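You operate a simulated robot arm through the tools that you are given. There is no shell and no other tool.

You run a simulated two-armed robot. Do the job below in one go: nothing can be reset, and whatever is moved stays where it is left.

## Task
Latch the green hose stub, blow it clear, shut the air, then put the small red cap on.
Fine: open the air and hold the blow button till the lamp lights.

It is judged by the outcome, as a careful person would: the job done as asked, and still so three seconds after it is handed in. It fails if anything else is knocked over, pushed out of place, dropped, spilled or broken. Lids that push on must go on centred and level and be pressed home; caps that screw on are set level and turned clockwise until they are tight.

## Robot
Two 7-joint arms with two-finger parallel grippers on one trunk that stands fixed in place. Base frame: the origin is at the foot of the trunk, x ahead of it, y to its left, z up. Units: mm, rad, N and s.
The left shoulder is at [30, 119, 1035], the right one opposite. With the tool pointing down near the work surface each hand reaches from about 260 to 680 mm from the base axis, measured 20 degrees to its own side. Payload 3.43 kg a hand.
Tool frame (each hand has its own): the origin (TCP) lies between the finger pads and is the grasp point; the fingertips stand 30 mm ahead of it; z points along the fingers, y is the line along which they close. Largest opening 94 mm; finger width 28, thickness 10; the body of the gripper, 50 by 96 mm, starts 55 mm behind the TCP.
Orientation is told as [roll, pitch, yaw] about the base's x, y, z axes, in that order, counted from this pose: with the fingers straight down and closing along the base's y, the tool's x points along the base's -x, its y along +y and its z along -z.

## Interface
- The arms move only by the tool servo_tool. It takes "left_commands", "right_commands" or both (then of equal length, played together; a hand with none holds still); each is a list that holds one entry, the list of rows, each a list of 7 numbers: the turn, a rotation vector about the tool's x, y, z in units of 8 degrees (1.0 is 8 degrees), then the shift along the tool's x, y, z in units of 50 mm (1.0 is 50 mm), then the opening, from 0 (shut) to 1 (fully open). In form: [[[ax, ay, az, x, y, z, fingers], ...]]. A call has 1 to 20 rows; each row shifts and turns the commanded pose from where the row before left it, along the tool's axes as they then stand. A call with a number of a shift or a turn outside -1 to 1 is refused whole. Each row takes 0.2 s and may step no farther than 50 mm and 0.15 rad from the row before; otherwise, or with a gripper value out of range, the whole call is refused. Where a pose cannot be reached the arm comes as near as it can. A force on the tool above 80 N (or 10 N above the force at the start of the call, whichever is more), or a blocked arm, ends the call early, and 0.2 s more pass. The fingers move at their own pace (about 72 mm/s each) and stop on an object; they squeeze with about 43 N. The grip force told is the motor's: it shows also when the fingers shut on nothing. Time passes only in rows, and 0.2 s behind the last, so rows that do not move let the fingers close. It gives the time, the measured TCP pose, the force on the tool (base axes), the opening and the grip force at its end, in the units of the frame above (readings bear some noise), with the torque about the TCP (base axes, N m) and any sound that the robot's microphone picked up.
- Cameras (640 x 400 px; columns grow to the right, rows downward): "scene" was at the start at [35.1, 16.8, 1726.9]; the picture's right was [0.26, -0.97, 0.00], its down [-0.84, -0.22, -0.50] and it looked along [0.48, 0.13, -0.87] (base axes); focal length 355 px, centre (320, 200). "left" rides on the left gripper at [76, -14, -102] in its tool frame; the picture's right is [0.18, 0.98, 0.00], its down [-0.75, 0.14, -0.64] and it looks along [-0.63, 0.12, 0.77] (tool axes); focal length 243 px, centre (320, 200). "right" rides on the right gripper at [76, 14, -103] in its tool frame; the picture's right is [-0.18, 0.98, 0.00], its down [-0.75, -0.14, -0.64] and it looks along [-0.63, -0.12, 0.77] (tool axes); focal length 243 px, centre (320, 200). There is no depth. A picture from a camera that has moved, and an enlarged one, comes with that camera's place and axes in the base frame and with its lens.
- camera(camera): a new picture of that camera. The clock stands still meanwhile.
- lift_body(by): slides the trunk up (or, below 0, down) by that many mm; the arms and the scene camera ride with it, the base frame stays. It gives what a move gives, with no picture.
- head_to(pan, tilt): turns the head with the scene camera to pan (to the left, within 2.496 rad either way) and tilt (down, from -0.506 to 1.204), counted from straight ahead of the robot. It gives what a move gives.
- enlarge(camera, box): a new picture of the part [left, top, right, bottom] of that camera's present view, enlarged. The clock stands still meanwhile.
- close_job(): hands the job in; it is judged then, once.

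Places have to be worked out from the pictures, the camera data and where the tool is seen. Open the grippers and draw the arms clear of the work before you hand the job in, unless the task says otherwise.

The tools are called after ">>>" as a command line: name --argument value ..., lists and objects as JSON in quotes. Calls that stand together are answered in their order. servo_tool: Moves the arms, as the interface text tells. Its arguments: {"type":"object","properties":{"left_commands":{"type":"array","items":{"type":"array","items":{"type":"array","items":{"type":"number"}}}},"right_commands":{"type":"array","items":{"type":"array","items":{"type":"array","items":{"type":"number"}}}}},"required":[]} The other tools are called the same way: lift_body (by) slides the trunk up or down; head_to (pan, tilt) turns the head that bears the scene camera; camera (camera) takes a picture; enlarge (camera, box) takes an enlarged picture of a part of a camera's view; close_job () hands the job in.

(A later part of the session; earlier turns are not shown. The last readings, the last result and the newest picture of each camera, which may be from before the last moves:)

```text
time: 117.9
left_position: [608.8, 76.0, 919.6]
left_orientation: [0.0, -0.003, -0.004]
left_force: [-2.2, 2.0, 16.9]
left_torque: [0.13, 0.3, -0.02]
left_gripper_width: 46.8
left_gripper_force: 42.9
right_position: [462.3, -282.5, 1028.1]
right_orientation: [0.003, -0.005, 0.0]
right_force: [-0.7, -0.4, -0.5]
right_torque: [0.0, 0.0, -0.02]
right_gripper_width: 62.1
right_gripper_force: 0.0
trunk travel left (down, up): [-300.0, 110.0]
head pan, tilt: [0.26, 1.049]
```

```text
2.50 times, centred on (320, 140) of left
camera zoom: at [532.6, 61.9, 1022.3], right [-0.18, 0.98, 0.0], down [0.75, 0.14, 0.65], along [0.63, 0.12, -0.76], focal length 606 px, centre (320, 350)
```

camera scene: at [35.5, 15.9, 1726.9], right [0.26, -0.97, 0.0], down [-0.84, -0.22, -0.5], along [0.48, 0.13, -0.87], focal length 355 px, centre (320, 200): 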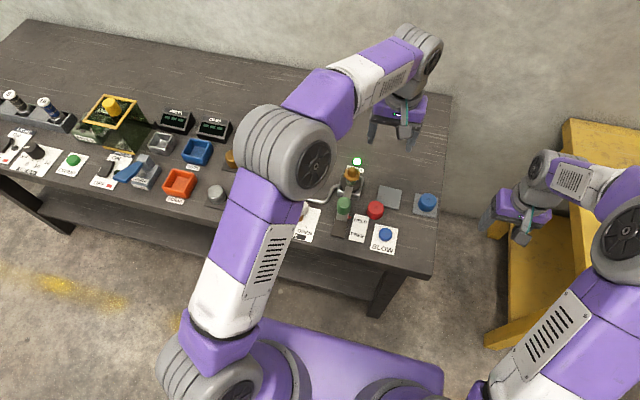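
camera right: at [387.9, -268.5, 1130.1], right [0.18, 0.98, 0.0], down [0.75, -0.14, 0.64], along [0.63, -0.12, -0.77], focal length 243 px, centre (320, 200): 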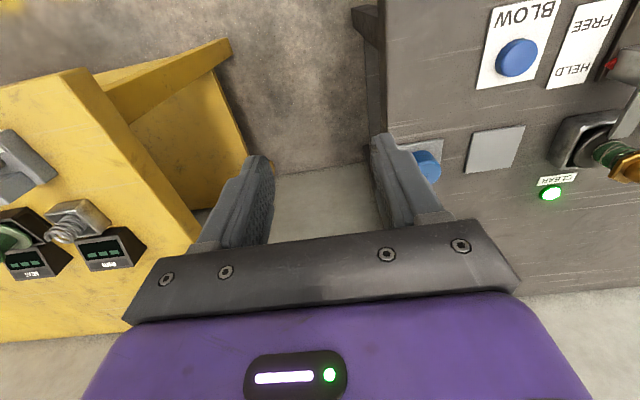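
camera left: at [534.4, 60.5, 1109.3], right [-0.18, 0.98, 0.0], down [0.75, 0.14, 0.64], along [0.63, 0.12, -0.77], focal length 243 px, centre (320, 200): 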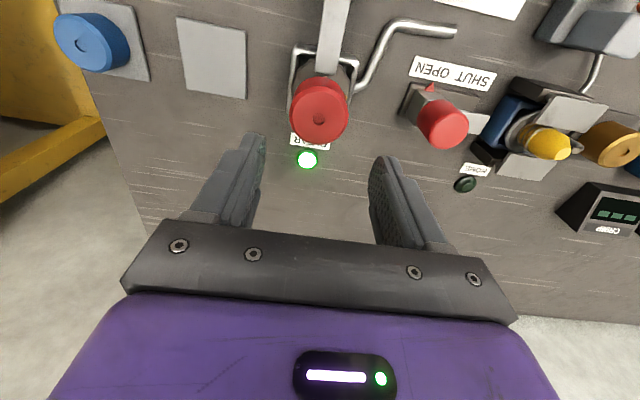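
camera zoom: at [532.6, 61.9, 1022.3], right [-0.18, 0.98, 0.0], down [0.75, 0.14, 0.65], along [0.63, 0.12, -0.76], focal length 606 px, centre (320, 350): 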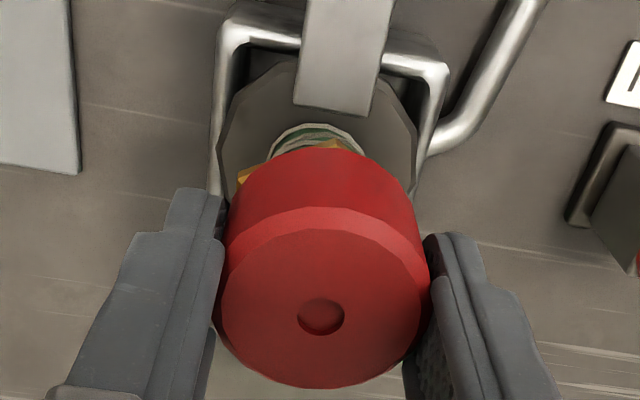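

The hex corner now pokes out on the left instead (+y overshoot): the true centre lies midway between my two tries, about y 74.4. I lift 4 mm, shift back 1.6 mm, and lower again.

>>> servo_tool --left_commands '[[[0, 0, 0, 0, 0, -0.05, 0], [0, 0, 0, 0, 0, -0.05, 0], [0, 0, 0, 0, -0.016, 0, 0], [0, 0, 0, 0, -0.016, 0, 0], [0, 0, 0, 0, 0, 0, 0], [0, 0, 0, 0, 0, 0, 0], [0, 0, 0, 0, 0, 0, 0]]]'

>>> enlarge --camera "left" --box '[280, 85, 370, 155]'

>>> enlarge --camera "scene" --box '[335, 160, 375, 190]'

```text
time: 119.5
left_position: [607.7, 74.2, 923.4]
left_orientation: [-0.001, 0.0, -0.005]
left_force: [0.9, 0.1, 0.4]
left_torque: [0.01, -0.01, -0.02]
left_gripper_width: 46.7
left_gripper_force: 42.8
right_position: [464.2, -282.1, 1028.7]
right_orientation: [0.001, -0.002, 0.0]
right_force: [-0.3, 1.0, 0.1]
right_torque: [0.0, 0.01, 0.0]
right_gripper_width: 61.9
right_gripper_force: 0.1
trunk travel left (down, up): [-300.0, 110.0]
head pan, tilt: [0.26, 1.049]
```

```text
5.71 times, centred on (325, 120) of left
camera zoom: at [533.3, 59.8, 1025.4], right [-0.18, 0.98, 0.0], down [0.75, 0.14, 0.64], along [0.63, 0.12, -0.77], focal length 1386 px, centre (291, 657)
```

zoom: 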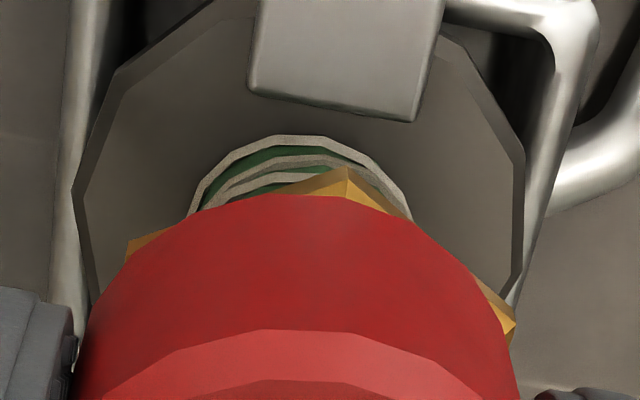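

```text
13.33 times, centred on (355, 175) of scene
camera zoom: at [35.1, 16.8, 1726.9], right [0.26, -0.97, 0.0], down [-0.84, -0.22, -0.5], along [0.48, 0.13, -0.87], focal length 4730 px, centre (-147, 533)
```

zoom: 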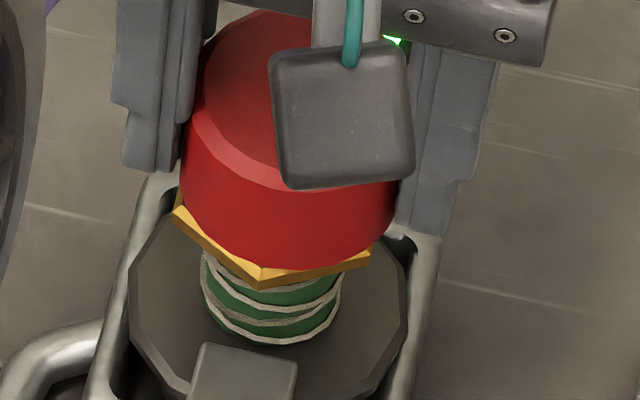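

Now both hex corners show equally left and right in the left camera, and the scene view agrees within a millimetre. I lower again step by step.

>>> servo_tool --left_commands '[[[0, 0, 0, 0, 0, 0.03, 0], [0, 0, 0, 0, 0, 0.03, 0], [0, 0, 0, 0, 0, 0.02, 0], [0, 0, 0, 0, 0, 0.02, 0], [0, 0, 0, 0, 0, 0, 0]]]'

```text
time: 120.7
left_position: [609.3, 74.0, 918.8]
left_orientation: [0.001, -0.006, -0.003]
left_force: [-0.2, -1.8, 13.2]
left_torque: [-0.01, 0.2, 0.01]
left_gripper_width: 46.9
left_gripper_force: 43.0
right_position: [461.6, -281.3, 1027.7]
right_orientation: [0.004, -0.003, 0.001]
right_force: [-0.1, 0.2, 0.0]
right_torque: [-0.01, -0.01, -0.01]
right_gripper_width: 61.9
right_gripper_force: 0.0
trunk travel left (down, up): [-300.0, 110.0]
head pan, tilt: [0.26, 1.049]
```

It rests at practically the same height whatever the small offset, so it sits flat; what remains is a firm push from above. I ease to a few newtons, open the fingers so the cap stays put, rise, and check how it sits.

>>> servo_tool --left_commands '[[[0, 0, 0, 0, 0, -0.01, 0], [0, 0, 0, 0, 0, 0, 0], [0, 0, 0, 0, 0, 0, 0.52], [0, 0, 0, 0, 0, 0, 0.6], [0, 0, 0, 0, 0, 0, 0.7], [0, 0, 0, 0, 0, 0, 0.7], [0, 0, 0, 0, 0, -0.2, 0.7], [0, 0, 0, 0, 0, -0.4, 0.7], [0, 0, 0, 0, 0, -0.6, 0.7], [0, 0, 0, 0, 0, -0.6, 0.7], [0, 0, 0, 0, 0, 0, 0.7], [0, 0, 0, 0, 0, 0, 0.7], [0, 0, 0, 0, 0, 0, 0.7]]]'

>>> enlarge --camera "left" --box '[270, 70, 370, 160]'

>>> enlarge --camera "scene" --box '[335, 160, 375, 190]'

```text
time: 123.5
left_position: [607.8, 74.9, 1007.6]
left_orientation: [-0.002, 0.001, -0.003]
left_force: [-0.4, 0.6, -0.4]
left_torque: [-0.02, -0.01, 0.0]
left_gripper_width: 65.8
left_gripper_force: 0.1
right_position: [463.9, -281.8, 1027.1]
right_orientation: [0.002, -0.001, 0.0]
right_force: [0.0, 0.1, 0.0]
right_torque: [-0.02, 0.0, 0.0]
right_gripper_width: 62.2
right_gripper_force: 0.0
trunk travel left (down, up): [-300.0, 110.0]
head pan, tilt: [0.26, 1.049]
```

```text
4.44 times, centred on (320, 115) of left
camera zoom: at [531.9, 61.2, 1109.9], right [-0.18, 0.98, 0.0], down [0.75, 0.14, 0.64], along [0.63, 0.12, -0.77], focal length 1078 px, centre (320, 578)
```

zoom: 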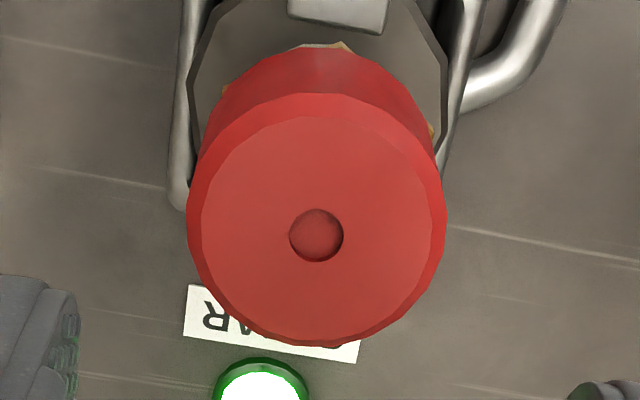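

```text
13.33 times, centred on (355, 175) of scene
camera zoom: at [35.3, 16.8, 1726.9], right [0.26, -0.97, 0.0], down [-0.84, -0.22, -0.5], along [0.48, 0.13, -0.87], focal length 4730 px, centre (-147, 533)
```

zoom: 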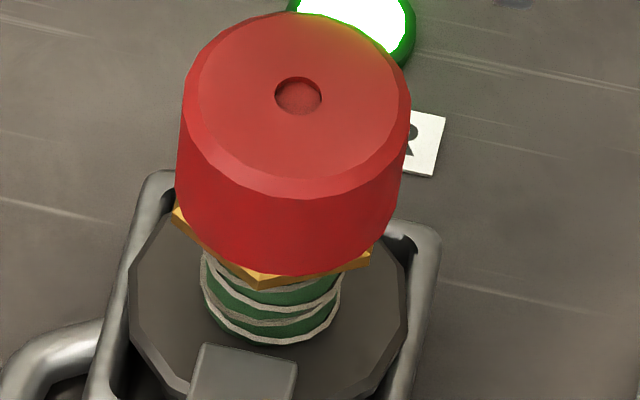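

The cap sits level with hex corners peeking out evenly, but the cameras disagree by 1–3 mm about its centring. I will take it again, lift it a hair, and probe for the nipple by gentle side moves in ±x and ±y to find the true centre.

>>> servo_tool --left_commands '[[[0, 0, 0, -0.03, 0, 0.4, 0.7], [0, 0, 0, -0.03, 0, 0.5, 0.7], [0, 0, 0, 0, 0, 0.4, 0.7], [0, 0, 0, 0, 0, 0.25, 0.7], [0, 0, 0, 0, 0, 0.2, 0.7], [0, 0, 0, 0, 0, 0, 0.7], [0, 0, 0, 0, 0, 0, 0.6], [0, 0, 0, 0, 0, 0, 0.52], [0, 0, 0, 0, 0, 0, 0.3], [0, 0, 0, 0, 0, 0, 0], [0, 0, 0, 0, 0, 0, 0], [0, 0, 0, 0, 0, 0, 0]]]'

>>> enlarge --camera "left" --box '[230, 60, 410, 220]'

```text
time: 126.1
left_position: [611.6, 74.5, 920.2]
left_orientation: [0.001, 0.0, -0.002]
left_force: [-0.6, -1.1, -0.8]
left_torque: [-0.01, 0.0, 0.0]
left_gripper_width: 47.0
left_gripper_force: 43.2
right_position: [463.1, -281.3, 1027.8]
right_orientation: [0.002, -0.002, 0.001]
right_force: [-0.2, 0.1, 0.0]
right_torque: [0.0, 0.02, -0.04]
right_gripper_width: 62.0
right_gripper_force: 0.1
trunk travel left (down, up): [-300.0, 110.0]
head pan, tilt: [0.26, 1.049]
```

```text
2.50 times, centred on (320, 140) of left
camera zoom: at [535.7, 60.7, 1023.1], right [-0.18, 0.98, 0.0], down [0.75, 0.14, 0.64], along [0.63, 0.12, -0.77], focal length 606 px, centre (320, 350)
```

zoom: 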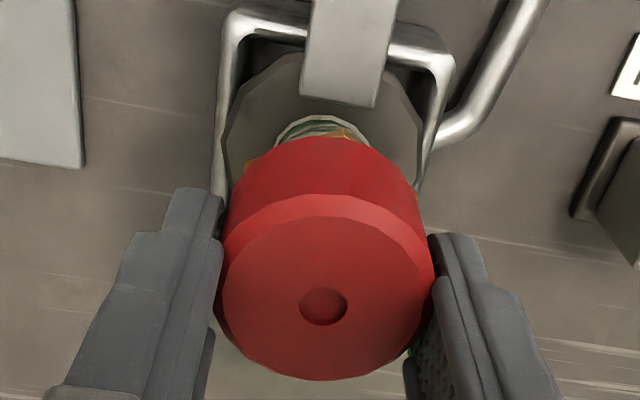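

Cap held, no load. I lift it 1.5 mm and probe outward (+x) by small steps.

>>> servo_tool --left_commands '[[[0, 0, 0, 0, 0, -0.03, 0], [0, 0, 0, 0, 0, 0, 0], [0, 0, 0, -0.02, 0, 0, 0], [0, 0, 0, -0.02, 0, 0, 0], [0, 0, 0, 0, 0, 0, 0]]]'

```text
time: 127.3
left_position: [613.5, 72.5, 922.8]
left_orientation: [0.0, 0.0, -0.005]
left_force: [0.3, 0.0, 0.0]
left_torque: [-0.01, -0.01, 0.01]
left_gripper_width: 47.3
left_gripper_force: 43.3
right_position: [464.2, -281.5, 1027.6]
right_orientation: [0.0, -0.002, -0.001]
right_force: [-0.5, 0.1, -0.7]
right_torque: [0.02, 0.0, -0.01]
right_gripper_width: 62.2
right_gripper_force: 0.0
trunk travel left (down, up): [-300.0, 110.0]
head pan, tilt: [0.26, 1.049]
```

No side force at +2 mm. I go 2 mm more.

>>> servo_tool --left_commands '[[[0, 0, 0, -0.02, 0, 0, 0], [0, 0, 0, -0.02, 0, 0, 0], [0, 0, 0, 0, 0, 0, 0]]]'

>>> enlarge --camera "left" --box '[280, 85, 370, 155]'

```text
time: 128.1
left_position: [614.3, 74.0, 921.2]
left_orientation: [0.001, 0.0, -0.002]
left_force: [0.5, -0.1, 0.1]
left_torque: [0.02, -0.01, 0.01]
left_gripper_width: 47.3
left_gripper_force: 43.1
right_position: [463.7, -281.8, 1027.5]
right_orientation: [0.001, -0.002, 0.0]
right_force: [0.7, 0.8, -0.7]
right_torque: [-0.03, 0.03, 0.01]
right_gripper_width: 62.1
right_gripper_force: 0.2
trunk travel left (down, up): [-300.0, 110.0]
head pan, tilt: [0.26, 1.049]
```

```text
5.71 times, centred on (325, 120) of left
camera zoom: at [539.0, 59.6, 1024.9], right [-0.18, 0.98, 0.0], down [0.75, 0.14, 0.64], along [0.63, 0.12, -0.77], focal length 1386 px, centre (291, 657)
```

zoom: 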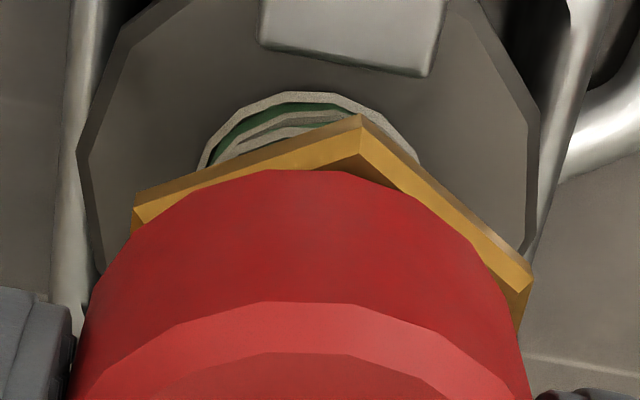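

Still no side contact at +4 mm, so the bore is a loose fit around the nipple. I go on to find where it touches.

>>> servo_tool --left_commands '[[[0, 0, 0, -0.02, 0, 0, 0], [0, 0, 0, -0.02, 0, 0, 0], [0, 0, 0, 0, 0, 0, 0]]]'

```text
time: 128.9
left_position: [616.2, 72.8, 922.6]
left_orientation: [0.0, -0.001, -0.003]
left_force: [-0.6, 0.0, 0.9]
left_torque: [-0.01, 0.06, 0.02]
left_gripper_width: 47.2
left_gripper_force: 42.6
right_position: [463.0, -282.1, 1029.2]
right_orientation: [0.003, -0.002, 0.001]
right_force: [0.0, 0.0, 0.0]
right_torque: [0.02, -0.03, -0.01]
right_gripper_width: 62.1
right_gripper_force: 0.1
trunk travel left (down, up): [-300.0, 110.0]
head pan, tilt: [0.26, 1.049]
```

>>> servo_tool --left_commands '[[[0, 0, 0, -0.02, 0, 0, 0], [0, 0, 0, -0.02, 0, 0, 0], [0, 0, 0, 0, 0, 0, 0]]]'

>>> enlarge --camera "left" --box '[230, 60, 410, 220]'

>>> enlarge --camera "scene" --box '[335, 155, 385, 190]'

```text
time: 129.7
left_position: [619.5, 73.5, 921.9]
left_orientation: [0.001, 0.0, -0.004]
left_force: [-0.5, -1.1, -0.4]
left_torque: [-0.01, 0.05, 0.0]
left_gripper_width: 47.2
left_gripper_force: 43.5
right_position: [462.3, -281.8, 1028.7]
right_orientation: [0.001, -0.002, 0.0]
right_force: [0.1, -0.3, 0.1]
right_torque: [0.02, 0.0, 0.03]
right_gripper_width: 62.2
right_gripper_force: 0.1
trunk travel left (down, up): [-300.0, 110.0]
head pan, tilt: [0.26, 1.049]
```

```text
2.50 times, centred on (320, 140) of left
camera zoom: at [543.1, 60.1, 1024.5], right [-0.18, 0.98, 0.0], down [0.75, 0.14, 0.64], along [0.63, 0.12, -0.77], focal length 606 px, centre (320, 350)
```

zoom: 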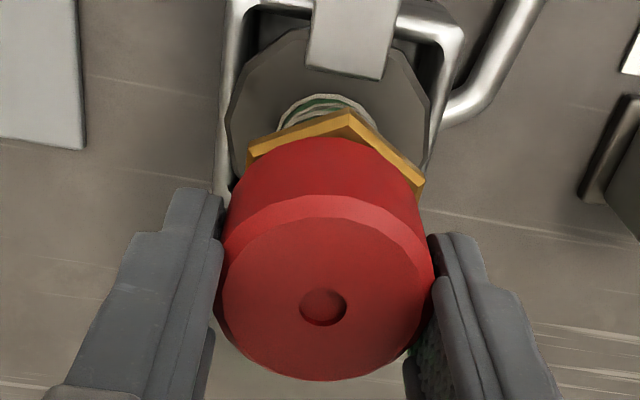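

```text
11.43 times, centred on (360, 172) of scene
camera zoom: at [35.0, 16.8, 1726.9], right [0.26, -0.97, 0.0], down [-0.84, -0.22, -0.5], along [0.48, 0.13, -0.87], focal length 4054 px, centre (-137, 514)
```

zoom: 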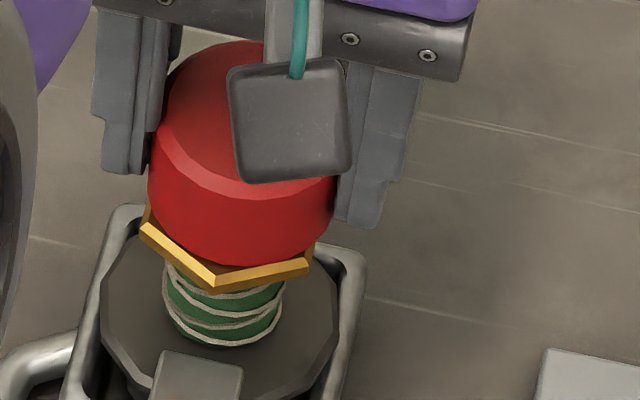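

Even +8 mm meets no side contact, so probing in small moves tells little. I try up to +12 mm once, gently.

>>> servo_tool --left_commands '[[[0, 0, 0, -0.02, 0, 0, 0], [0, 0, 0, -0.02, 0, 0, 0], [0, 0, 0, 0, 0, 0, 0]]]'

```text
time: 130.5
left_position: [620.1, 74.0, 922.4]
left_orientation: [0.0, -0.001, -0.003]
left_force: [-6.6, 1.4, 0.1]
left_torque: [0.04, 0.27, -0.01]
left_gripper_width: 47.2
left_gripper_force: 42.8
right_position: [463.2, -281.0, 1027.8]
right_orientation: [0.0, -0.002, 0.0]
right_force: [0.4, -0.3, -0.9]
right_torque: [-0.01, -0.03, -0.01]
right_gripper_width: 62.0
right_gripper_force: 0.1
trunk travel left (down, up): [-300.0, 110.0]
head pan, tilt: [0.26, 1.049]
```

There it is: -6.6 N at about +9.2 mm. Now I go back and probe the other way (-x).

>>> servo_tool --left_commands '[[[0, 0, 0, 0.04, 0, 0, 0], [0, 0, 0, 0.04, 0, 0, 0], [0, 0, 0, 0.04, 0, 0, 0], [0, 0, 0, 0.04, 0, 0, 0], [0, 0, 0, 0.04, 0, 0, 0], [0, 0, 0, 0.04, 0, 0, 0], [0, 0, 0, 0.04, 0, 0, 0], [0, 0, 0, 0, 0, 0, 0]]]'

```text
time: 132.3
left_position: [608.1, 74.0, 921.8]
left_orientation: [0.001, 0.0, -0.004]
left_force: [1.3, 0.5, 0.0]
left_torque: [-0.01, -0.03, 0.0]
left_gripper_width: 47.0
left_gripper_force: 43.4
right_position: [464.4, -281.2, 1027.3]
right_orientation: [0.001, -0.002, 0.0]
right_force: [-0.3, -0.4, -0.5]
right_torque: [-0.02, -0.02, 0.0]
right_gripper_width: 61.8
right_gripper_force: 0.1
trunk travel left (down, up): [-300.0, 110.0]
head pan, tilt: [0.26, 1.049]
```

>>> servo_tool --left_commands '[[[0, 0, 0, 0.02, 0, 0, 0], [0, 0, 0, 0.02, 0, 0, 0], [0, 0, 0, 0, 0, 0, 0]]]'

```text
time: 133.1
left_position: [606.1, 74.3, 922.2]
left_orientation: [0.0, 0.001, -0.003]
left_force: [0.8, -0.6, 0.3]
left_torque: [0.02, -0.05, 0.0]
left_gripper_width: 47.1
left_gripper_force: 43.1
right_position: [463.9, -281.7, 1026.9]
right_orientation: [0.003, 0.0, 0.0]
right_force: [-0.1, -0.6, 0.5]
right_torque: [0.02, 0.0, 0.0]
right_gripper_width: 62.1
right_gripper_force: 0.1
trunk travel left (down, up): [-300.0, 110.0]
head pan, tilt: [0.26, 1.049]
```

No contact yet at -6 mm; I continue 2 mm at a time.

>>> servo_tool --left_commands '[[[0, 0, 0, 0.02, 0, 0, 0], [0, 0, 0, 0.02, 0, 0, 0], [0, 0, 0, 0, 0, 0, 0]]]'

```text
time: 133.9
left_position: [603.8, 73.4, 924.1]
left_orientation: [-0.001, 0.0, -0.004]
left_force: [1.5, 0.0, 1.6]
left_torque: [0.02, -0.1, 0.02]
left_gripper_width: 47.1
left_gripper_force: 43.1
right_position: [464.0, -282.3, 1026.7]
right_orientation: [0.0, 0.0, 0.0]
right_force: [-1.0, -0.3, -0.1]
right_torque: [0.03, -0.02, -0.02]
right_gripper_width: 62.0
right_gripper_force: 0.0
trunk travel left (down, up): [-300.0, 110.0]
head pan, tilt: [0.26, 1.049]
```

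>>> servo_tool --left_commands '[[[0, 0, 0, 0.02, 0, 0, 0], [0, 0, 0, 0.02, 0, 0, 0], [0, 0, 0, 0, 0, 0, 0]]]'

>>> enlarge --camera "left" --box '[230, 60, 410, 220]'

```text
time: 134.7
left_position: [602.5, 73.2, 923.9]
left_orientation: [0.002, -0.001, -0.006]
left_force: [2.7, -0.3, 7.7]
left_torque: [-0.03, -0.24, -0.01]
left_gripper_width: 47.2
left_gripper_force: 43.2
right_position: [462.3, -281.5, 1028.3]
right_orientation: [0.003, -0.002, -0.001]
right_force: [0.7, 0.3, 0.4]
right_torque: [-0.02, -0.03, -0.01]
right_gripper_width: 62.0
right_gripper_force: 0.0
trunk travel left (down, up): [-300.0, 110.0]
head pan, tilt: [0.26, 1.049]
```

```text
2.50 times, centred on (320, 140) of left
camera zoom: at [525.9, 60.1, 1025.9], right [-0.18, 0.98, 0.0], down [0.75, 0.14, 0.64], along [0.63, 0.12, -0.77], focal length 606 px, centre (320, 350)
```

zoom: 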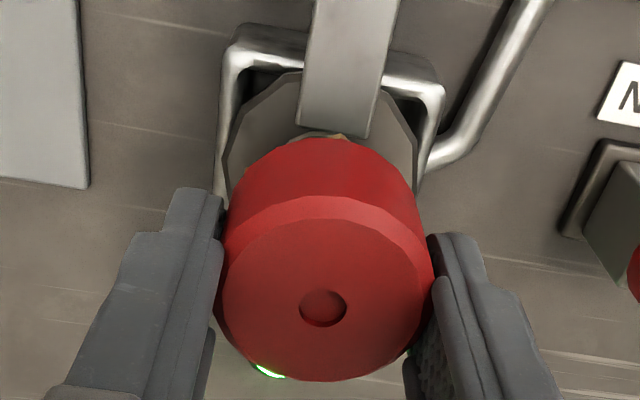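

On the -x side it starts to touch near -8 to -9 mm (riding up slightly). So the x-centre is at about +0.5 mm from where I had it. I return there and probe +y the same way.

>>> servo_tool --left_commands '[[[0, 0, 0, -0.04, 0, 0, 0], [0, 0, 0, -0.04, 0, 0, 0], [0, 0, 0, -0.04, 0, 0, 0], [0, 0, 0, -0.04, 0, 0, 0], [0, 0, 0, -0.05, 0, 0, 0], [0, 0, 0, 0, 0.04, 0, 0], [0, 0, 0, 0, 0.04, 0, 0], [0, 0, 0, 0, 0.04, 0, 0], [0, 0, 0, 0, 0, 0, 0]]]'

```text
time: 136.7
left_position: [612.1, 79.8, 922.3]
left_orientation: [0.001, -0.001, -0.004]
left_force: [0.3, -1.2, 0.3]
left_torque: [-0.05, 0.01, -0.01]
left_gripper_width: 47.3
left_gripper_force: 42.9
right_position: [462.8, -281.1, 1027.3]
right_orientation: [0.003, -0.002, 0.001]
right_force: [-0.2, -0.3, 0.7]
right_torque: [0.02, 0.01, -0.02]
right_gripper_width: 62.1
right_gripper_force: 0.1
trunk travel left (down, up): [-300.0, 110.0]
head pan, tilt: [0.26, 1.049]
```

>>> servo_tool --left_commands '[[[0, 0, 0, 0, 0.02, 0, 0], [0, 0, 0, 0, 0.02, 0, 0], [0, 0, 0, 0, 0, 0, 0]]]'

```text
time: 137.5
left_position: [611.7, 82.8, 922.1]
left_orientation: [0.001, 0.0, -0.003]
left_force: [0.0, -0.4, 0.3]
left_torque: [-0.04, -0.01, -0.02]
left_gripper_width: 47.2
left_gripper_force: 42.9
right_position: [463.4, -281.4, 1026.6]
right_orientation: [0.004, 0.0, -0.001]
right_force: [0.1, 0.7, -0.3]
right_torque: [0.05, -0.01, -0.02]
right_gripper_width: 62.1
right_gripper_force: 0.1
trunk travel left (down, up): [-300.0, 110.0]
head pan, tilt: [0.26, 1.049]
```

At +8 mm in y still no clear contact; I take 1 mm steps further.

>>> servo_tool --left_commands '[[[0, 0, 0, 0, 0.02, 0, 0], [0, 0, 0, 0, 0, 0, 0], [0, 0, 0, 0, 0.02, 0, 0], [0, 0, 0, 0, 0, 0, 0]]]'

```text
time: 138.5
left_position: [610.9, 83.2, 922.8]
left_orientation: [0.001, 0.0, -0.003]
left_force: [0.1, -0.8, 0.0]
left_torque: [-0.05, -0.02, 0.0]
left_gripper_width: 46.9
left_gripper_force: 42.6
right_position: [463.5, -282.5, 1027.7]
right_orientation: [0.002, -0.001, -0.001]
right_force: [-1.0, 0.4, -0.2]
right_torque: [0.02, 0.02, -0.01]
right_gripper_width: 61.9
right_gripper_force: 0.2
trunk travel left (down, up): [-300.0, 110.0]
head pan, tilt: [0.26, 1.049]
```

>>> servo_tool --left_commands '[[[0, 0, 0, 0, 0.02, 0, 0], [0, 0, 0, 0, 0, 0, 0]]]'

>>> enlarge --camera "scene" --box '[325, 155, 385, 200]'

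>>> enlarge --camera "left" --box '[230, 60, 410, 220]'

```text
time: 139.1
left_position: [613.1, 84.4, 923.5]
left_orientation: [0.001, 0.001, -0.002]
left_force: [-0.5, -1.5, 1.4]
left_torque: [-0.09, 0.03, -0.06]
left_gripper_width: 46.8
left_gripper_force: 43.3
right_position: [463.1, -282.0, 1028.2]
right_orientation: [0.003, -0.002, 0.0]
right_force: [0.8, 0.2, 0.1]
right_torque: [0.01, -0.01, 0.0]
right_gripper_width: 61.8
right_gripper_force: 0.1
trunk travel left (down, up): [-300.0, 110.0]
head pan, tilt: [0.26, 1.049]
```

```text
8.89 times, centred on (355, 178) of scene
camera zoom: at [34.9, 16.5, 1726.9], right [0.26, -0.97, 0.0], down [-0.84, -0.22, -0.5], along [0.48, 0.13, -0.87], focal length 3153 px, centre (9, 400)
```

zoom: 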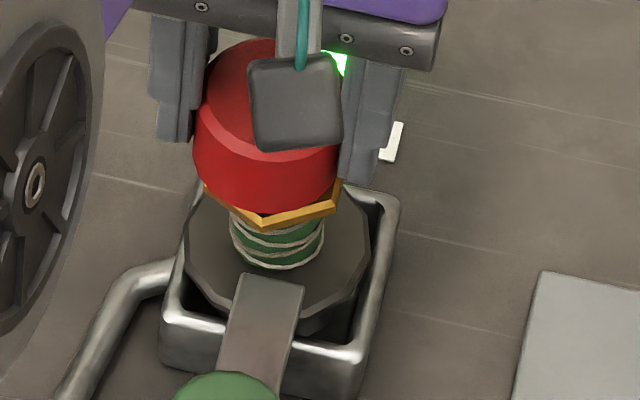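

```text
2.50 times, centred on (320, 140) of left
camera zoom: at [536.4, 71.1, 1025.5], right [-0.18, 0.98, 0.0], down [0.75, 0.14, 0.64], along [0.63, 0.12, -0.77], focal length 606 px, centre (320, 350)
```

zoom: 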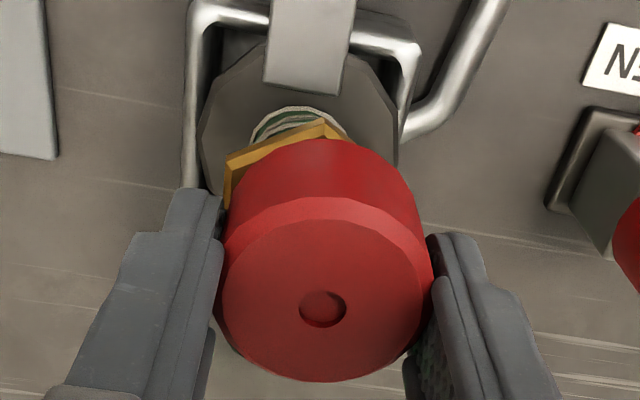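

Contact just begins at about +11 mm in y. Now I return and probe -y.

>>> servo_tool --left_commands '[[[0, 0, 0, 0, -0.05, 0, 0], [0, 0, 0, 0, -0.05, 0, 0], [0, 0, 0, 0, -0.05, 0, 0], [0, 0, 0, 0, -0.05, 0, 0], [0, 0, 0, 0, -0.05, 0, 0], [0, 0, 0, 0, -0.05, 0, 0], [0, 0, 0, 0, 0, 0, 0]]]'

```text
time: 140.7
left_position: [612.3, 71.2, 923.1]
left_orientation: [0.001, 0.002, -0.003]
left_force: [1.2, 0.5, 0.1]
left_torque: [0.02, -0.03, -0.01]
left_gripper_width: 47.1
left_gripper_force: 42.7
right_position: [462.6, -280.6, 1027.2]
right_orientation: [0.002, -0.001, -0.001]
right_force: [0.7, 0.3, 0.1]
right_torque: [0.02, 0.0, -0.02]
right_gripper_width: 61.9
right_gripper_force: 0.1
trunk travel left (down, up): [-300.0, 110.0]
head pan, tilt: [0.26, 1.049]
```

>>> servo_tool --left_commands '[[[0, 0, 0, 0, -0.02, 0, 0], [0, 0, 0, 0, -0.02, 0, 0], [0, 0, 0, 0, 0, 0, 0]]]'

```text
time: 141.5
left_position: [611.5, 69.2, 921.5]
left_orientation: [0.0, 0.0, -0.003]
left_force: [0.3, 1.0, 0.4]
left_torque: [0.06, -0.02, 0.0]
left_gripper_width: 47.1
left_gripper_force: 43.6
right_position: [462.9, -281.5, 1027.8]
right_orientation: [0.001, -0.001, 0.0]
right_force: [-0.7, -0.2, 0.4]
right_torque: [0.0, 0.01, 0.01]
right_gripper_width: 62.0
right_gripper_force: 0.0
trunk travel left (down, up): [-300.0, 110.0]
head pan, tilt: [0.26, 1.049]
```

>>> servo_tool --left_commands '[[[0, 0, 0, 0, -0.02, 0, 0], [0, 0, 0, 0, 0, 0, 0], [0, 0, 0, 0, -0.02, 0, 0], [0, 0, 0, 0, 0, 0, 0]]]'

```text
time: 142.5
left_position: [611.5, 65.6, 922.8]
left_orientation: [0.001, -0.001, -0.002]
left_force: [0.6, 2.4, 4.4]
left_torque: [0.21, 0.01, 0.02]
left_gripper_width: 46.9
left_gripper_force: 42.6
right_position: [462.8, -282.3, 1027.6]
right_orientation: [0.001, -0.002, -0.001]
right_force: [0.1, 0.3, -1.0]
right_torque: [0.0, 0.04, -0.02]
right_gripper_width: 62.0
right_gripper_force: 0.1
trunk travel left (down, up): [-300.0, 110.0]
head pan, tilt: [0.26, 1.049]
```

Contact on the -y side begins at about -7.3 mm and on +y at about +10.7, so the y-centre is +1.7 mm from my last placement. I go to that centre (x +0.5, y +1.7), let it settle and lower the cap onto its seat.

>>> servo_tool --left_commands '[[[0, 0, 0, 0, 0.04, 0, 0], [0, 0, 0, 0, 0.04, 0, 0], [0, 0, 0, 0, 0.04, 0, 0], [0, 0, 0, 0, 0.04, 0, 0], [0, 0, 0, 0, 0.034, 0, 0], [0, 0, 0, 0, 0, 0, 0], [0, 0, 0, 0, 0, 0.02, 0], [0, 0, 0, 0, 0, 0.02, 0], [0, 0, 0, 0, 0, 0.02, 0], [0, 0, 0, 0, 0, 0, 0]]]'

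>>> enlarge --camera "left" --box '[280, 85, 370, 155]'

>>> enlarge --camera "scene" --box '[335, 160, 375, 190]'

```text
time: 144.7
left_position: [612.1, 75.8, 919.8]
left_orientation: [0.0, -0.002, -0.004]
left_force: [-1.1, 0.1, 7.2]
left_torque: [-0.01, 0.1, -0.01]
left_gripper_width: 46.8
left_gripper_force: 43.6
right_position: [463.1, -280.8, 1028.6]
right_orientation: [0.001, -0.002, -0.001]
right_force: [-0.7, 0.1, 0.3]
right_torque: [0.01, -0.01, -0.01]
right_gripper_width: 62.0
right_gripper_force: 0.1
trunk travel left (down, up): [-300.0, 110.0]
head pan, tilt: [0.26, 1.049]
```

```text
5.71 times, centred on (325, 120) of left
camera zoom: at [535.8, 61.7, 1022.9], right [-0.18, 0.98, 0.0], down [0.75, 0.14, 0.64], along [0.63, 0.12, -0.77], focal length 1386 px, centre (291, 657)
```

zoom: 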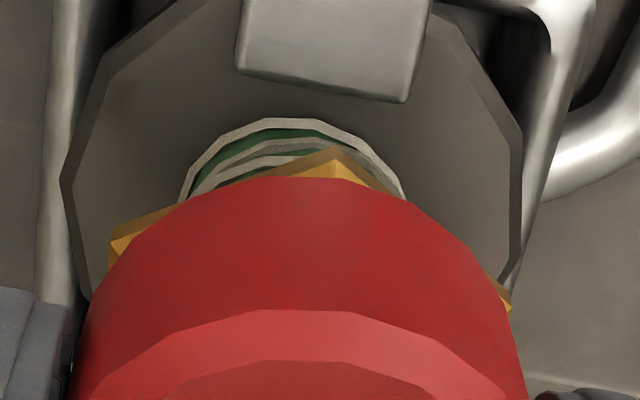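

```text
13.33 times, centred on (355, 175) of scene
camera zoom: at [34.0, 16.6, 1727.0], right [0.26, -0.97, 0.0], down [-0.84, -0.22, -0.5], along [0.48, 0.13, -0.87], focal length 4730 px, centre (-147, 533)
```

zoom: 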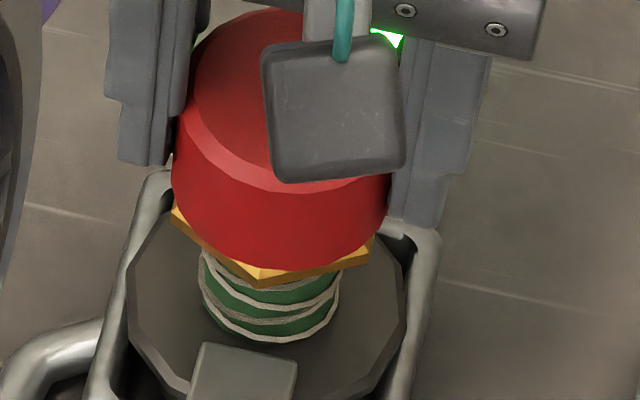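

It seats at 919.8 with 7 N and no side load, centred in both views. Now I let go of it keeping that light push, rise just clear, close the fingers, and get ready to press on its centre from above.

>>> servo_tool --left_commands '[[[0, 0, 0, 0, 0, 0, 0.52], [0, 0, 0, 0, 0, 0, 0.6], [0, 0, 0, 0, 0, 0, 0.7], [0, 0, 0, 0, 0, 0, 0.7], [0, 0, 0, 0, 0, -0.2, 0.7], [0, 0, 0, 0, 0, -0.4, 0.7], [0, 0, 0, 0, 0, -0.6, 0.7], [0, 0, 0, 0, 0, -0.4, 0.7], [0, 0, 0, 0, 0, 0, 0.7], [0, 0, 0, 0, 0, 0, 0.7]]]'

>>> enlarge --camera "left" --box '[250, 60, 390, 180]'

>>> enlarge --camera "scene" --box '[335, 160, 375, 190]'

```text
time: 146.9
left_position: [612.5, 76.6, 997.7]
left_orientation: [0.002, -0.001, -0.005]
left_force: [0.7, 0.6, 0.3]
left_torque: [-0.01, 0.01, -0.02]
left_gripper_width: 65.8
left_gripper_force: 0.0
right_position: [462.9, -282.0, 1027.2]
right_orientation: [0.001, 0.0, 0.0]
right_force: [-0.6, 0.5, -0.4]
right_torque: [-0.03, 0.03, 0.01]
right_gripper_width: 62.1
right_gripper_force: 0.0
trunk travel left (down, up): [-300.0, 110.0]
head pan, tilt: [0.26, 1.049]
```

```text
3.33 times, centred on (320, 120) of left
camera zoom: at [536.4, 61.4, 1101.4], right [-0.18, 0.98, 0.0], down [0.75, 0.14, 0.64], along [0.63, 0.12, -0.77], focal length 809 px, centre (320, 467)
```

zoom: 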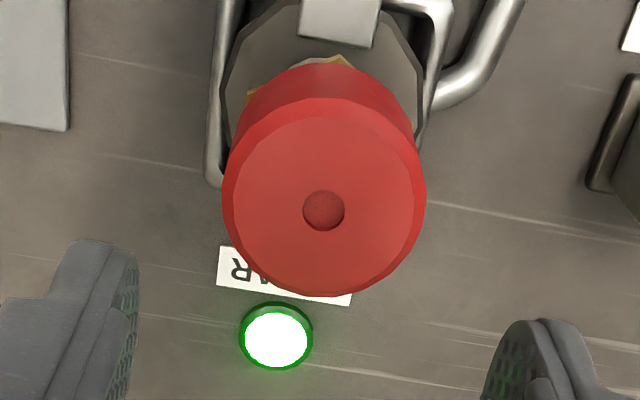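

```text
13.33 times, centred on (355, 175) of scene
camera zoom: at [35.0, 16.8, 1726.9], right [0.26, -0.97, 0.0], down [-0.84, -0.22, -0.5], along [0.48, 0.13, -0.87], focal length 4730 px, centre (-147, 533)
```

zoom: 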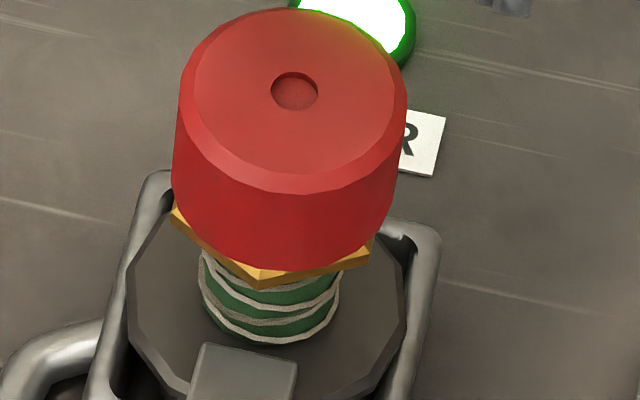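

The figures now agree: the cap's top is at about z 919, so its rim is still ~6–7 mm above the hex – it needs pressing home. I move 2.9 mm back so the closed fingertips are over its centre dimple, close, and come down to just above it.

>>> servo_tool --left_commands '[[[0, 0, 0, 0.058, 0.004, 0, 0.4], [0, 0, 0, 0, 0, 0, 0], [0, 0, 0, 0, 0, 0, 0], [0, 0, 0, 0, 0, 0, 0], [0, 0, 0, 0, 0, 0.3, 0], [0, 0, 0, 0, 0, 0.3, 0], [0, 0, 0, 0, 0, 0.2, 0], [0, 0, 0, 0, 0, 0.06, 0], [0, 0, 0, 0, 0, 0, 0], [0, 0, 0, 0, 0, 0, 0]]]'

>>> camera --camera "left"

>>> enlarge --camera "scene" --box '[325, 150, 385, 195]'

```text
time: 149.1
left_position: [610.8, 76.9, 956.4]
left_orientation: [0.001, 0.001, -0.004]
left_force: [-0.1, -0.1, -1.2]
left_torque: [-0.03, 0.01, -0.01]
left_gripper_width: 0.1
left_gripper_force: 32.6
right_position: [463.7, -281.2, 1026.7]
right_orientation: [0.002, -0.002, -0.001]
right_force: [-0.2, 0.7, 0.3]
right_torque: [-0.05, 0.01, 0.0]
right_gripper_width: 62.2
right_gripper_force: 0.1
trunk travel left (down, up): [-300.0, 110.0]
head pan, tilt: [0.26, 1.049]
```

```text
taken
camera left: at [534.3, 62.1, 1058.4], right [-0.18, 0.98, 0.0], down [0.75, 0.14, 0.64], along [0.63, 0.12, -0.77], focal length 243 px, centre (320, 200)
```

left: 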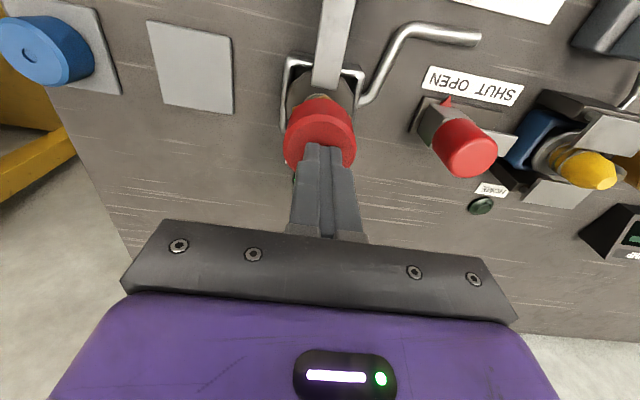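

```text
8.89 times, centred on (355, 172) of scene
camera zoom: at [35.1, 16.8, 1726.9], right [0.26, -0.97, 0.0], down [-0.84, -0.22, -0.5], along [0.48, 0.13, -0.87], focal length 3153 px, centre (9, 444)
```

zoom: 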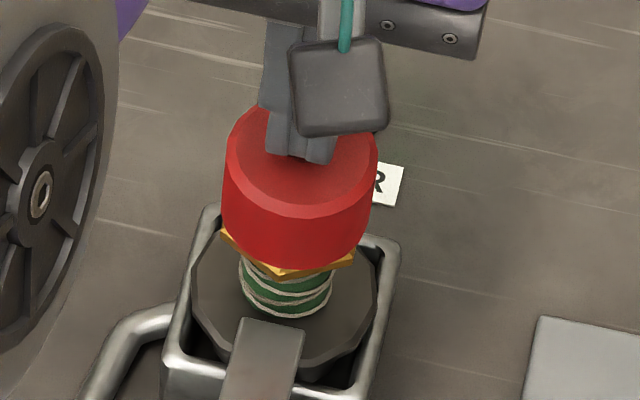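

The closed fingertips stand over the middle of the cap. I lower in small steps to contact and begin pressing.

>>> servo_tool --left_commands '[[[0, 0, 0, 0, 0, 0.04, 0], [0, 0, 0, 0, 0, 0.04, 0], [0, 0, 0, 0, 0, 0.03, 0], [0, 0, 0, 0, 0, 0.02, 0], [0, 0, 0, 0, 0, 0, 0]]]'

```text
time: 150.3
left_position: [609.9, 76.5, 950.0]
left_orientation: [-0.001, -0.001, -0.004]
left_force: [-0.1, 0.9, 3.0]
left_torque: [0.02, -0.02, 0.02]
left_gripper_width: 0.1
left_gripper_force: 33.0
right_position: [463.8, -281.1, 1027.1]
right_orientation: [0.002, -0.002, 0.0]
right_force: [0.8, -0.7, -0.4]
right_torque: [0.02, -0.03, -0.02]
right_gripper_width: 61.9
right_gripper_force: 0.1
trunk travel left (down, up): [-300.0, 110.0]
head pan, tilt: [0.26, 1.049]
```

Touching at TCP z 950 (cap top ≈ 920). I press down progressively.

>>> servo_tool --left_commands '[[[0, 0, 0, 0, 0, 0.03, 0], [0, 0, 0, 0, 0, 0.03, 0], [0, 0, 0, 0, 0, 0.03, 0], [0, 0, 0, 0, 0, 0, 0]]]'

```text
time: 151.3
left_position: [608.7, 76.3, 949.2]
left_orientation: [0.0, -0.008, -0.003]
left_force: [-2.4, 3.7, 32.5]
left_torque: [0.11, 0.22, -0.02]
left_gripper_width: 0.0
left_gripper_force: 32.9
right_position: [461.5, -282.6, 1029.1]
right_orientation: [0.001, -0.006, -0.001]
right_force: [0.7, -0.1, -1.4]
right_torque: [-0.01, -0.02, 0.04]
right_gripper_width: 62.0
right_gripper_force: 0.0
trunk travel left (down, up): [-300.0, 110.0]
head pan, tilt: [0.26, 1.049]
```

32 N and no movement yet; the pitch error is small. I press further toward 65 N.

>>> servo_tool --left_commands '[[[0, 0, 0, 0, 0, 0.03, 0], [0, 0, 0, 0, 0, 0.03, 0], [0, 0, 0, 0, 0, 0.02, 0], [0, 0, 0, 0, 0, 0, 0]]]'

>>> enlarge --camera "scene" --box '[325, 150, 385, 195]'

```text
time: 152.3
left_position: [609.2, 76.8, 950.4]
left_orientation: [-0.001, -0.015, 0.001]
left_force: [-5.7, 2.8, 49.4]
left_torque: [0.09, 0.61, -0.03]
left_gripper_width: 0.0
left_gripper_force: 33.0
right_position: [458.5, -281.7, 1030.2]
right_orientation: [0.0, -0.004, 0.001]
right_force: [0.3, 0.7, -0.2]
right_torque: [-0.03, -0.01, 0.01]
right_gripper_width: 62.1
right_gripper_force: 0.1
trunk travel left (down, up): [-300.0, 110.0]
head pan, tilt: [0.26, 1.049]
```

```text
8.89 times, centred on (355, 172) of scene
camera zoom: at [28.2, 16.5, 1727.2], right [0.26, -0.97, 0.0], down [-0.84, -0.22, -0.5], along [0.49, 0.13, -0.86], focal length 3153 px, centre (9, 444)
```

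zoom: 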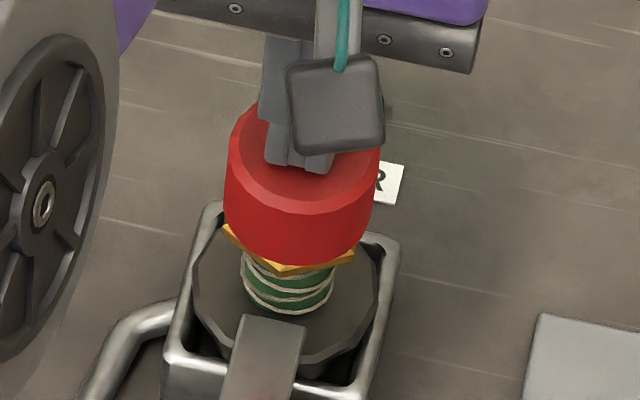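

Even 49 N moves nothing, so this is not simply a push fit; the cap rests ~8 mm above the hex just as a screw cap does on its first thread. I ease off, rise a bit, and take hold of the cap a little higher to try turning it clockwise.

>>> servo_tool --left_commands '[[[0, 0, 0, 0, 0, -0.08, 0], [0, 0, 0, 0, 0, -0.1, 0], [0, 0, 0, 0, 0, -0.3, 0], [0, 0, 0, 0, 0, -0.2, 0.5], [0, 0, 0, 0, 0, 0, 0.7], [0, 0, 0, 0, 0, 0, 0.7], [0, 0, 0, 0, 0, 0, 0.7], [0, 0, 0, 0, 0, 0, 0.7]]]'

>>> camera --camera "left"

>>> enlarge --camera "left" --box '[250, 70, 390, 190]'

>>> enlarge --camera "scene" --box '[335, 160, 375, 190]'

```text
time: 154.1
left_position: [610.7, 75.6, 974.8]
left_orientation: [-0.002, -0.002, -0.003]
left_force: [0.1, 0.2, 0.3]
left_torque: [-0.02, -0.03, 0.02]
left_gripper_width: 65.9
left_gripper_force: 0.0
right_position: [462.8, -281.2, 1028.2]
right_orientation: [0.001, -0.002, 0.001]
right_force: [-0.1, -1.2, 0.5]
right_torque: [0.0, 0.02, 0.0]
right_gripper_width: 61.9
right_gripper_force: 0.1
trunk travel left (down, up): [-300.0, 110.0]
head pan, tilt: [0.26, 1.049]
```

```text
taken
camera left: at [533.5, 61.7, 1077.9], right [-0.18, 0.98, 0.0], down [0.75, 0.14, 0.64], along [0.63, 0.12, -0.77], focal length 243 px, centre (320, 200)
```

left: 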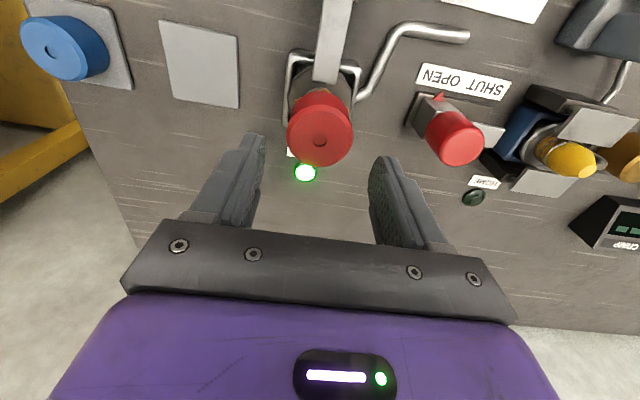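

```text
3.33 times, centred on (320, 130) of left
camera zoom: at [533.5, 61.7, 1077.9], right [-0.18, 0.98, 0.0], down [0.75, 0.14, 0.64], along [0.63, 0.12, -0.77], focal length 809 px, centre (320, 433)
```

zoom: 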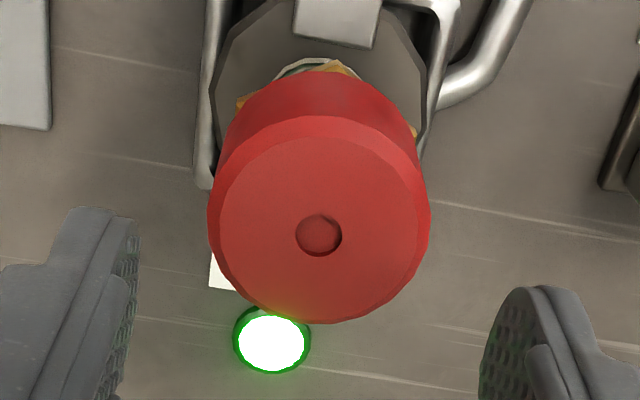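

```text
13.33 times, centred on (355, 175) of scene
camera zoom: at [35.0, 16.7, 1726.9], right [0.26, -0.97, 0.0], down [-0.84, -0.22, -0.5], along [0.48, 0.13, -0.87], focal length 4730 px, centre (-147, 533)
```

zoom: 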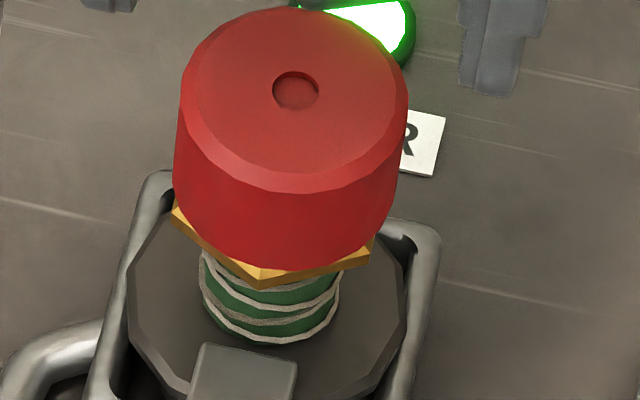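

The cap is exactly under the hand (within 0.5 mm). I pre-turn the hand 45° counter-clockwise for a long clockwise stroke, go down, and take hold of the cap.

>>> servo_tool --left_commands '[[[0, 0, -0.94, 0, 0, 0, 0.7], [0, 0, -0.94, 0, 0, 0, 0.7], [0, 0, -0.94, 0, 0, 0, 0.7], [0, 0, -0.94, 0, 0, 0, 0.7], [0, 0, -0.94, 0, 0, 0, 0.7], [0, 0, -0.94, 0, 0, 0, 0.7], [0, 0, 0, 0, 0, 0.4, 0.7], [0, 0, 0, 0, 0, 0.4, 0.7], [0, 0, 0, 0, 0, 0.18, 0.7], [0, 0, 0, 0, 0, 0, 0.7], [0, 0, 0, 0, 0, 0, 0.7]]]'

>>> enlarge --camera "left" --box '[230, 80, 410, 240]'

>>> enlarge --camera "scene" --box '[325, 150, 385, 195]'

```text
time: 156.5
left_position: [608.9, 75.1, 925.4]
left_orientation: [0.001, 0.002, 0.784]
left_force: [1.0, 0.3, -0.2]
left_torque: [-0.01, -0.01, -0.03]
left_gripper_width: 65.6
left_gripper_force: 0.0
right_position: [463.2, -281.2, 1027.9]
right_orientation: [0.003, -0.001, 0.0]
right_force: [0.4, 0.3, 0.3]
right_torque: [0.01, 0.0, 0.01]
right_gripper_width: 62.1
right_gripper_force: 0.2
trunk travel left (down, up): [-300.0, 110.0]
head pan, tilt: [0.26, 1.049]
```

```text
2.50 times, centred on (320, 160) of left
camera zoom: at [566.1, 11.3, 1028.1], right [-0.82, 0.57, 0.0], down [0.43, 0.63, 0.64], along [0.36, 0.53, -0.77], focal length 606 px, centre (320, 300)
```

zoom: 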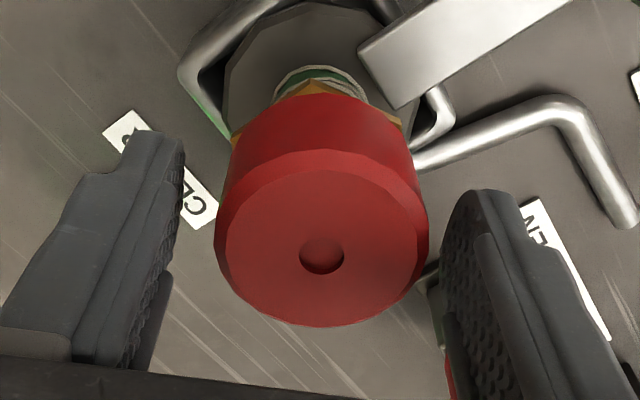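

```text
8.89 times, centred on (355, 172) of scene
camera zoom: at [35.2, 16.7, 1726.9], right [0.26, -0.97, 0.0], down [-0.84, -0.22, -0.5], along [0.48, 0.13, -0.87], focal length 3153 px, centre (9, 444)
```

zoom: 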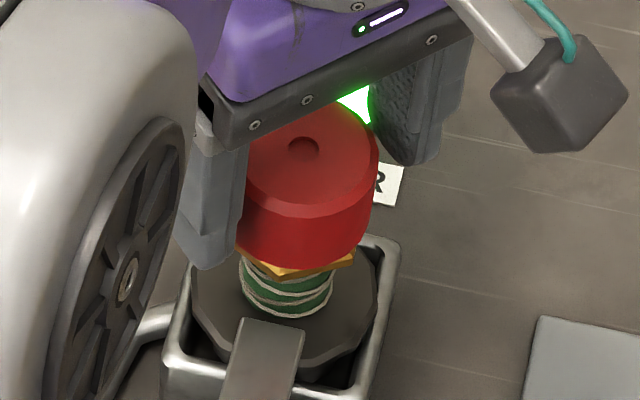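

Centred within a millimetre. I close on the cap and press lightly (about 1 mm), then turn clockwise 32° as a first test, watching height and torque.

>>> servo_tool --left_commands '[[[0, 0, 0, 0, 0, 0, 0.55], [0, 0, 0, 0, 0, 0, 0.3], [0, 0, 0, 0, 0, 0, 0], [0, 0, 0, 0, 0, 0, 0], [0, 0, 0, 0, 0, 0, 0], [0, 0, 0, 0, 0, 0.02, 0], [0, 0, 0.8, 0, 0, 0, 0], [0, 0, 0.8, 0, 0, 0, 0], [0, 0, 0.8, 0, 0, 0, 0], [0, 0, 0.8, 0, 0, 0, 0], [0, 0, 0.8, 0, 0, 0, 0], [0, 0, 0, 0, 0, 0, 0]]]'

>>> enlarge --camera "left" --box '[230, 80, 410, 240]'

>>> enlarge --camera "scene" --box '[335, 160, 375, 190]'

```text
time: 159.1
left_position: [608.8, 76.4, 925.1]
left_orientation: [0.0, 0.001, 0.227]
left_force: [2.4, 1.6, 3.8]
left_torque: [0.07, -0.12, -0.01]
left_gripper_width: 46.4
left_gripper_force: 43.2
right_position: [463.1, -281.0, 1027.4]
right_orientation: [0.002, -0.001, -0.001]
right_force: [-0.4, -0.4, 0.4]
right_torque: [-0.01, -0.01, 0.03]
right_gripper_width: 61.7
right_gripper_force: 0.1
trunk travel left (down, up): [-300.0, 110.0]
head pan, tilt: [0.26, 1.049]
```

```text
2.50 times, centred on (320, 160) of left
camera zoom: at [538.5, 45.8, 1028.1], right [-0.4, 0.92, 0.0], down [0.7, 0.3, 0.64], along [0.59, 0.26, -0.77], focal length 606 px, centre (320, 300)
```

zoom: 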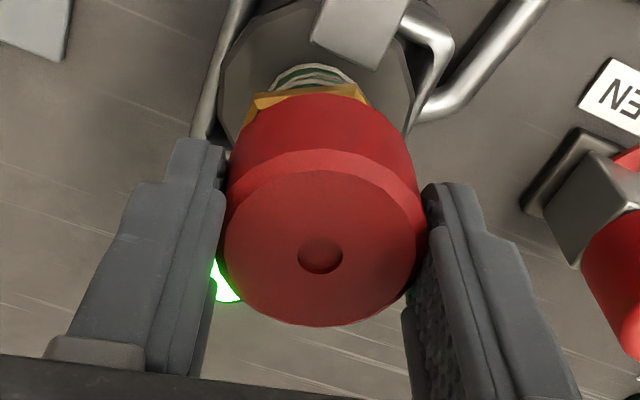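

```text
13.33 times, centred on (355, 175) of scene
camera zoom: at [34.8, 16.9, 1726.9], right [0.26, -0.97, 0.0], down [-0.84, -0.22, -0.5], along [0.48, 0.13, -0.87], focal length 4730 px, centre (-147, 533)
```

zoom: 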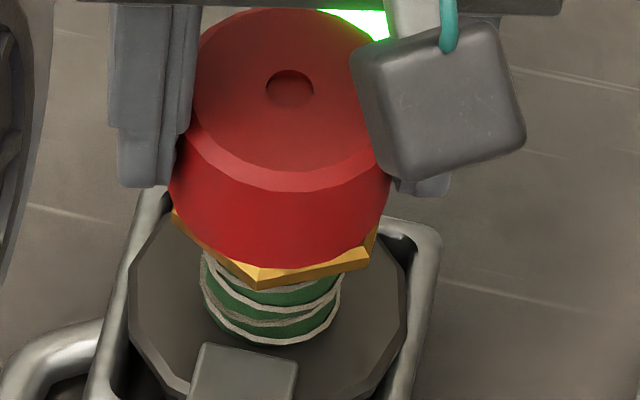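

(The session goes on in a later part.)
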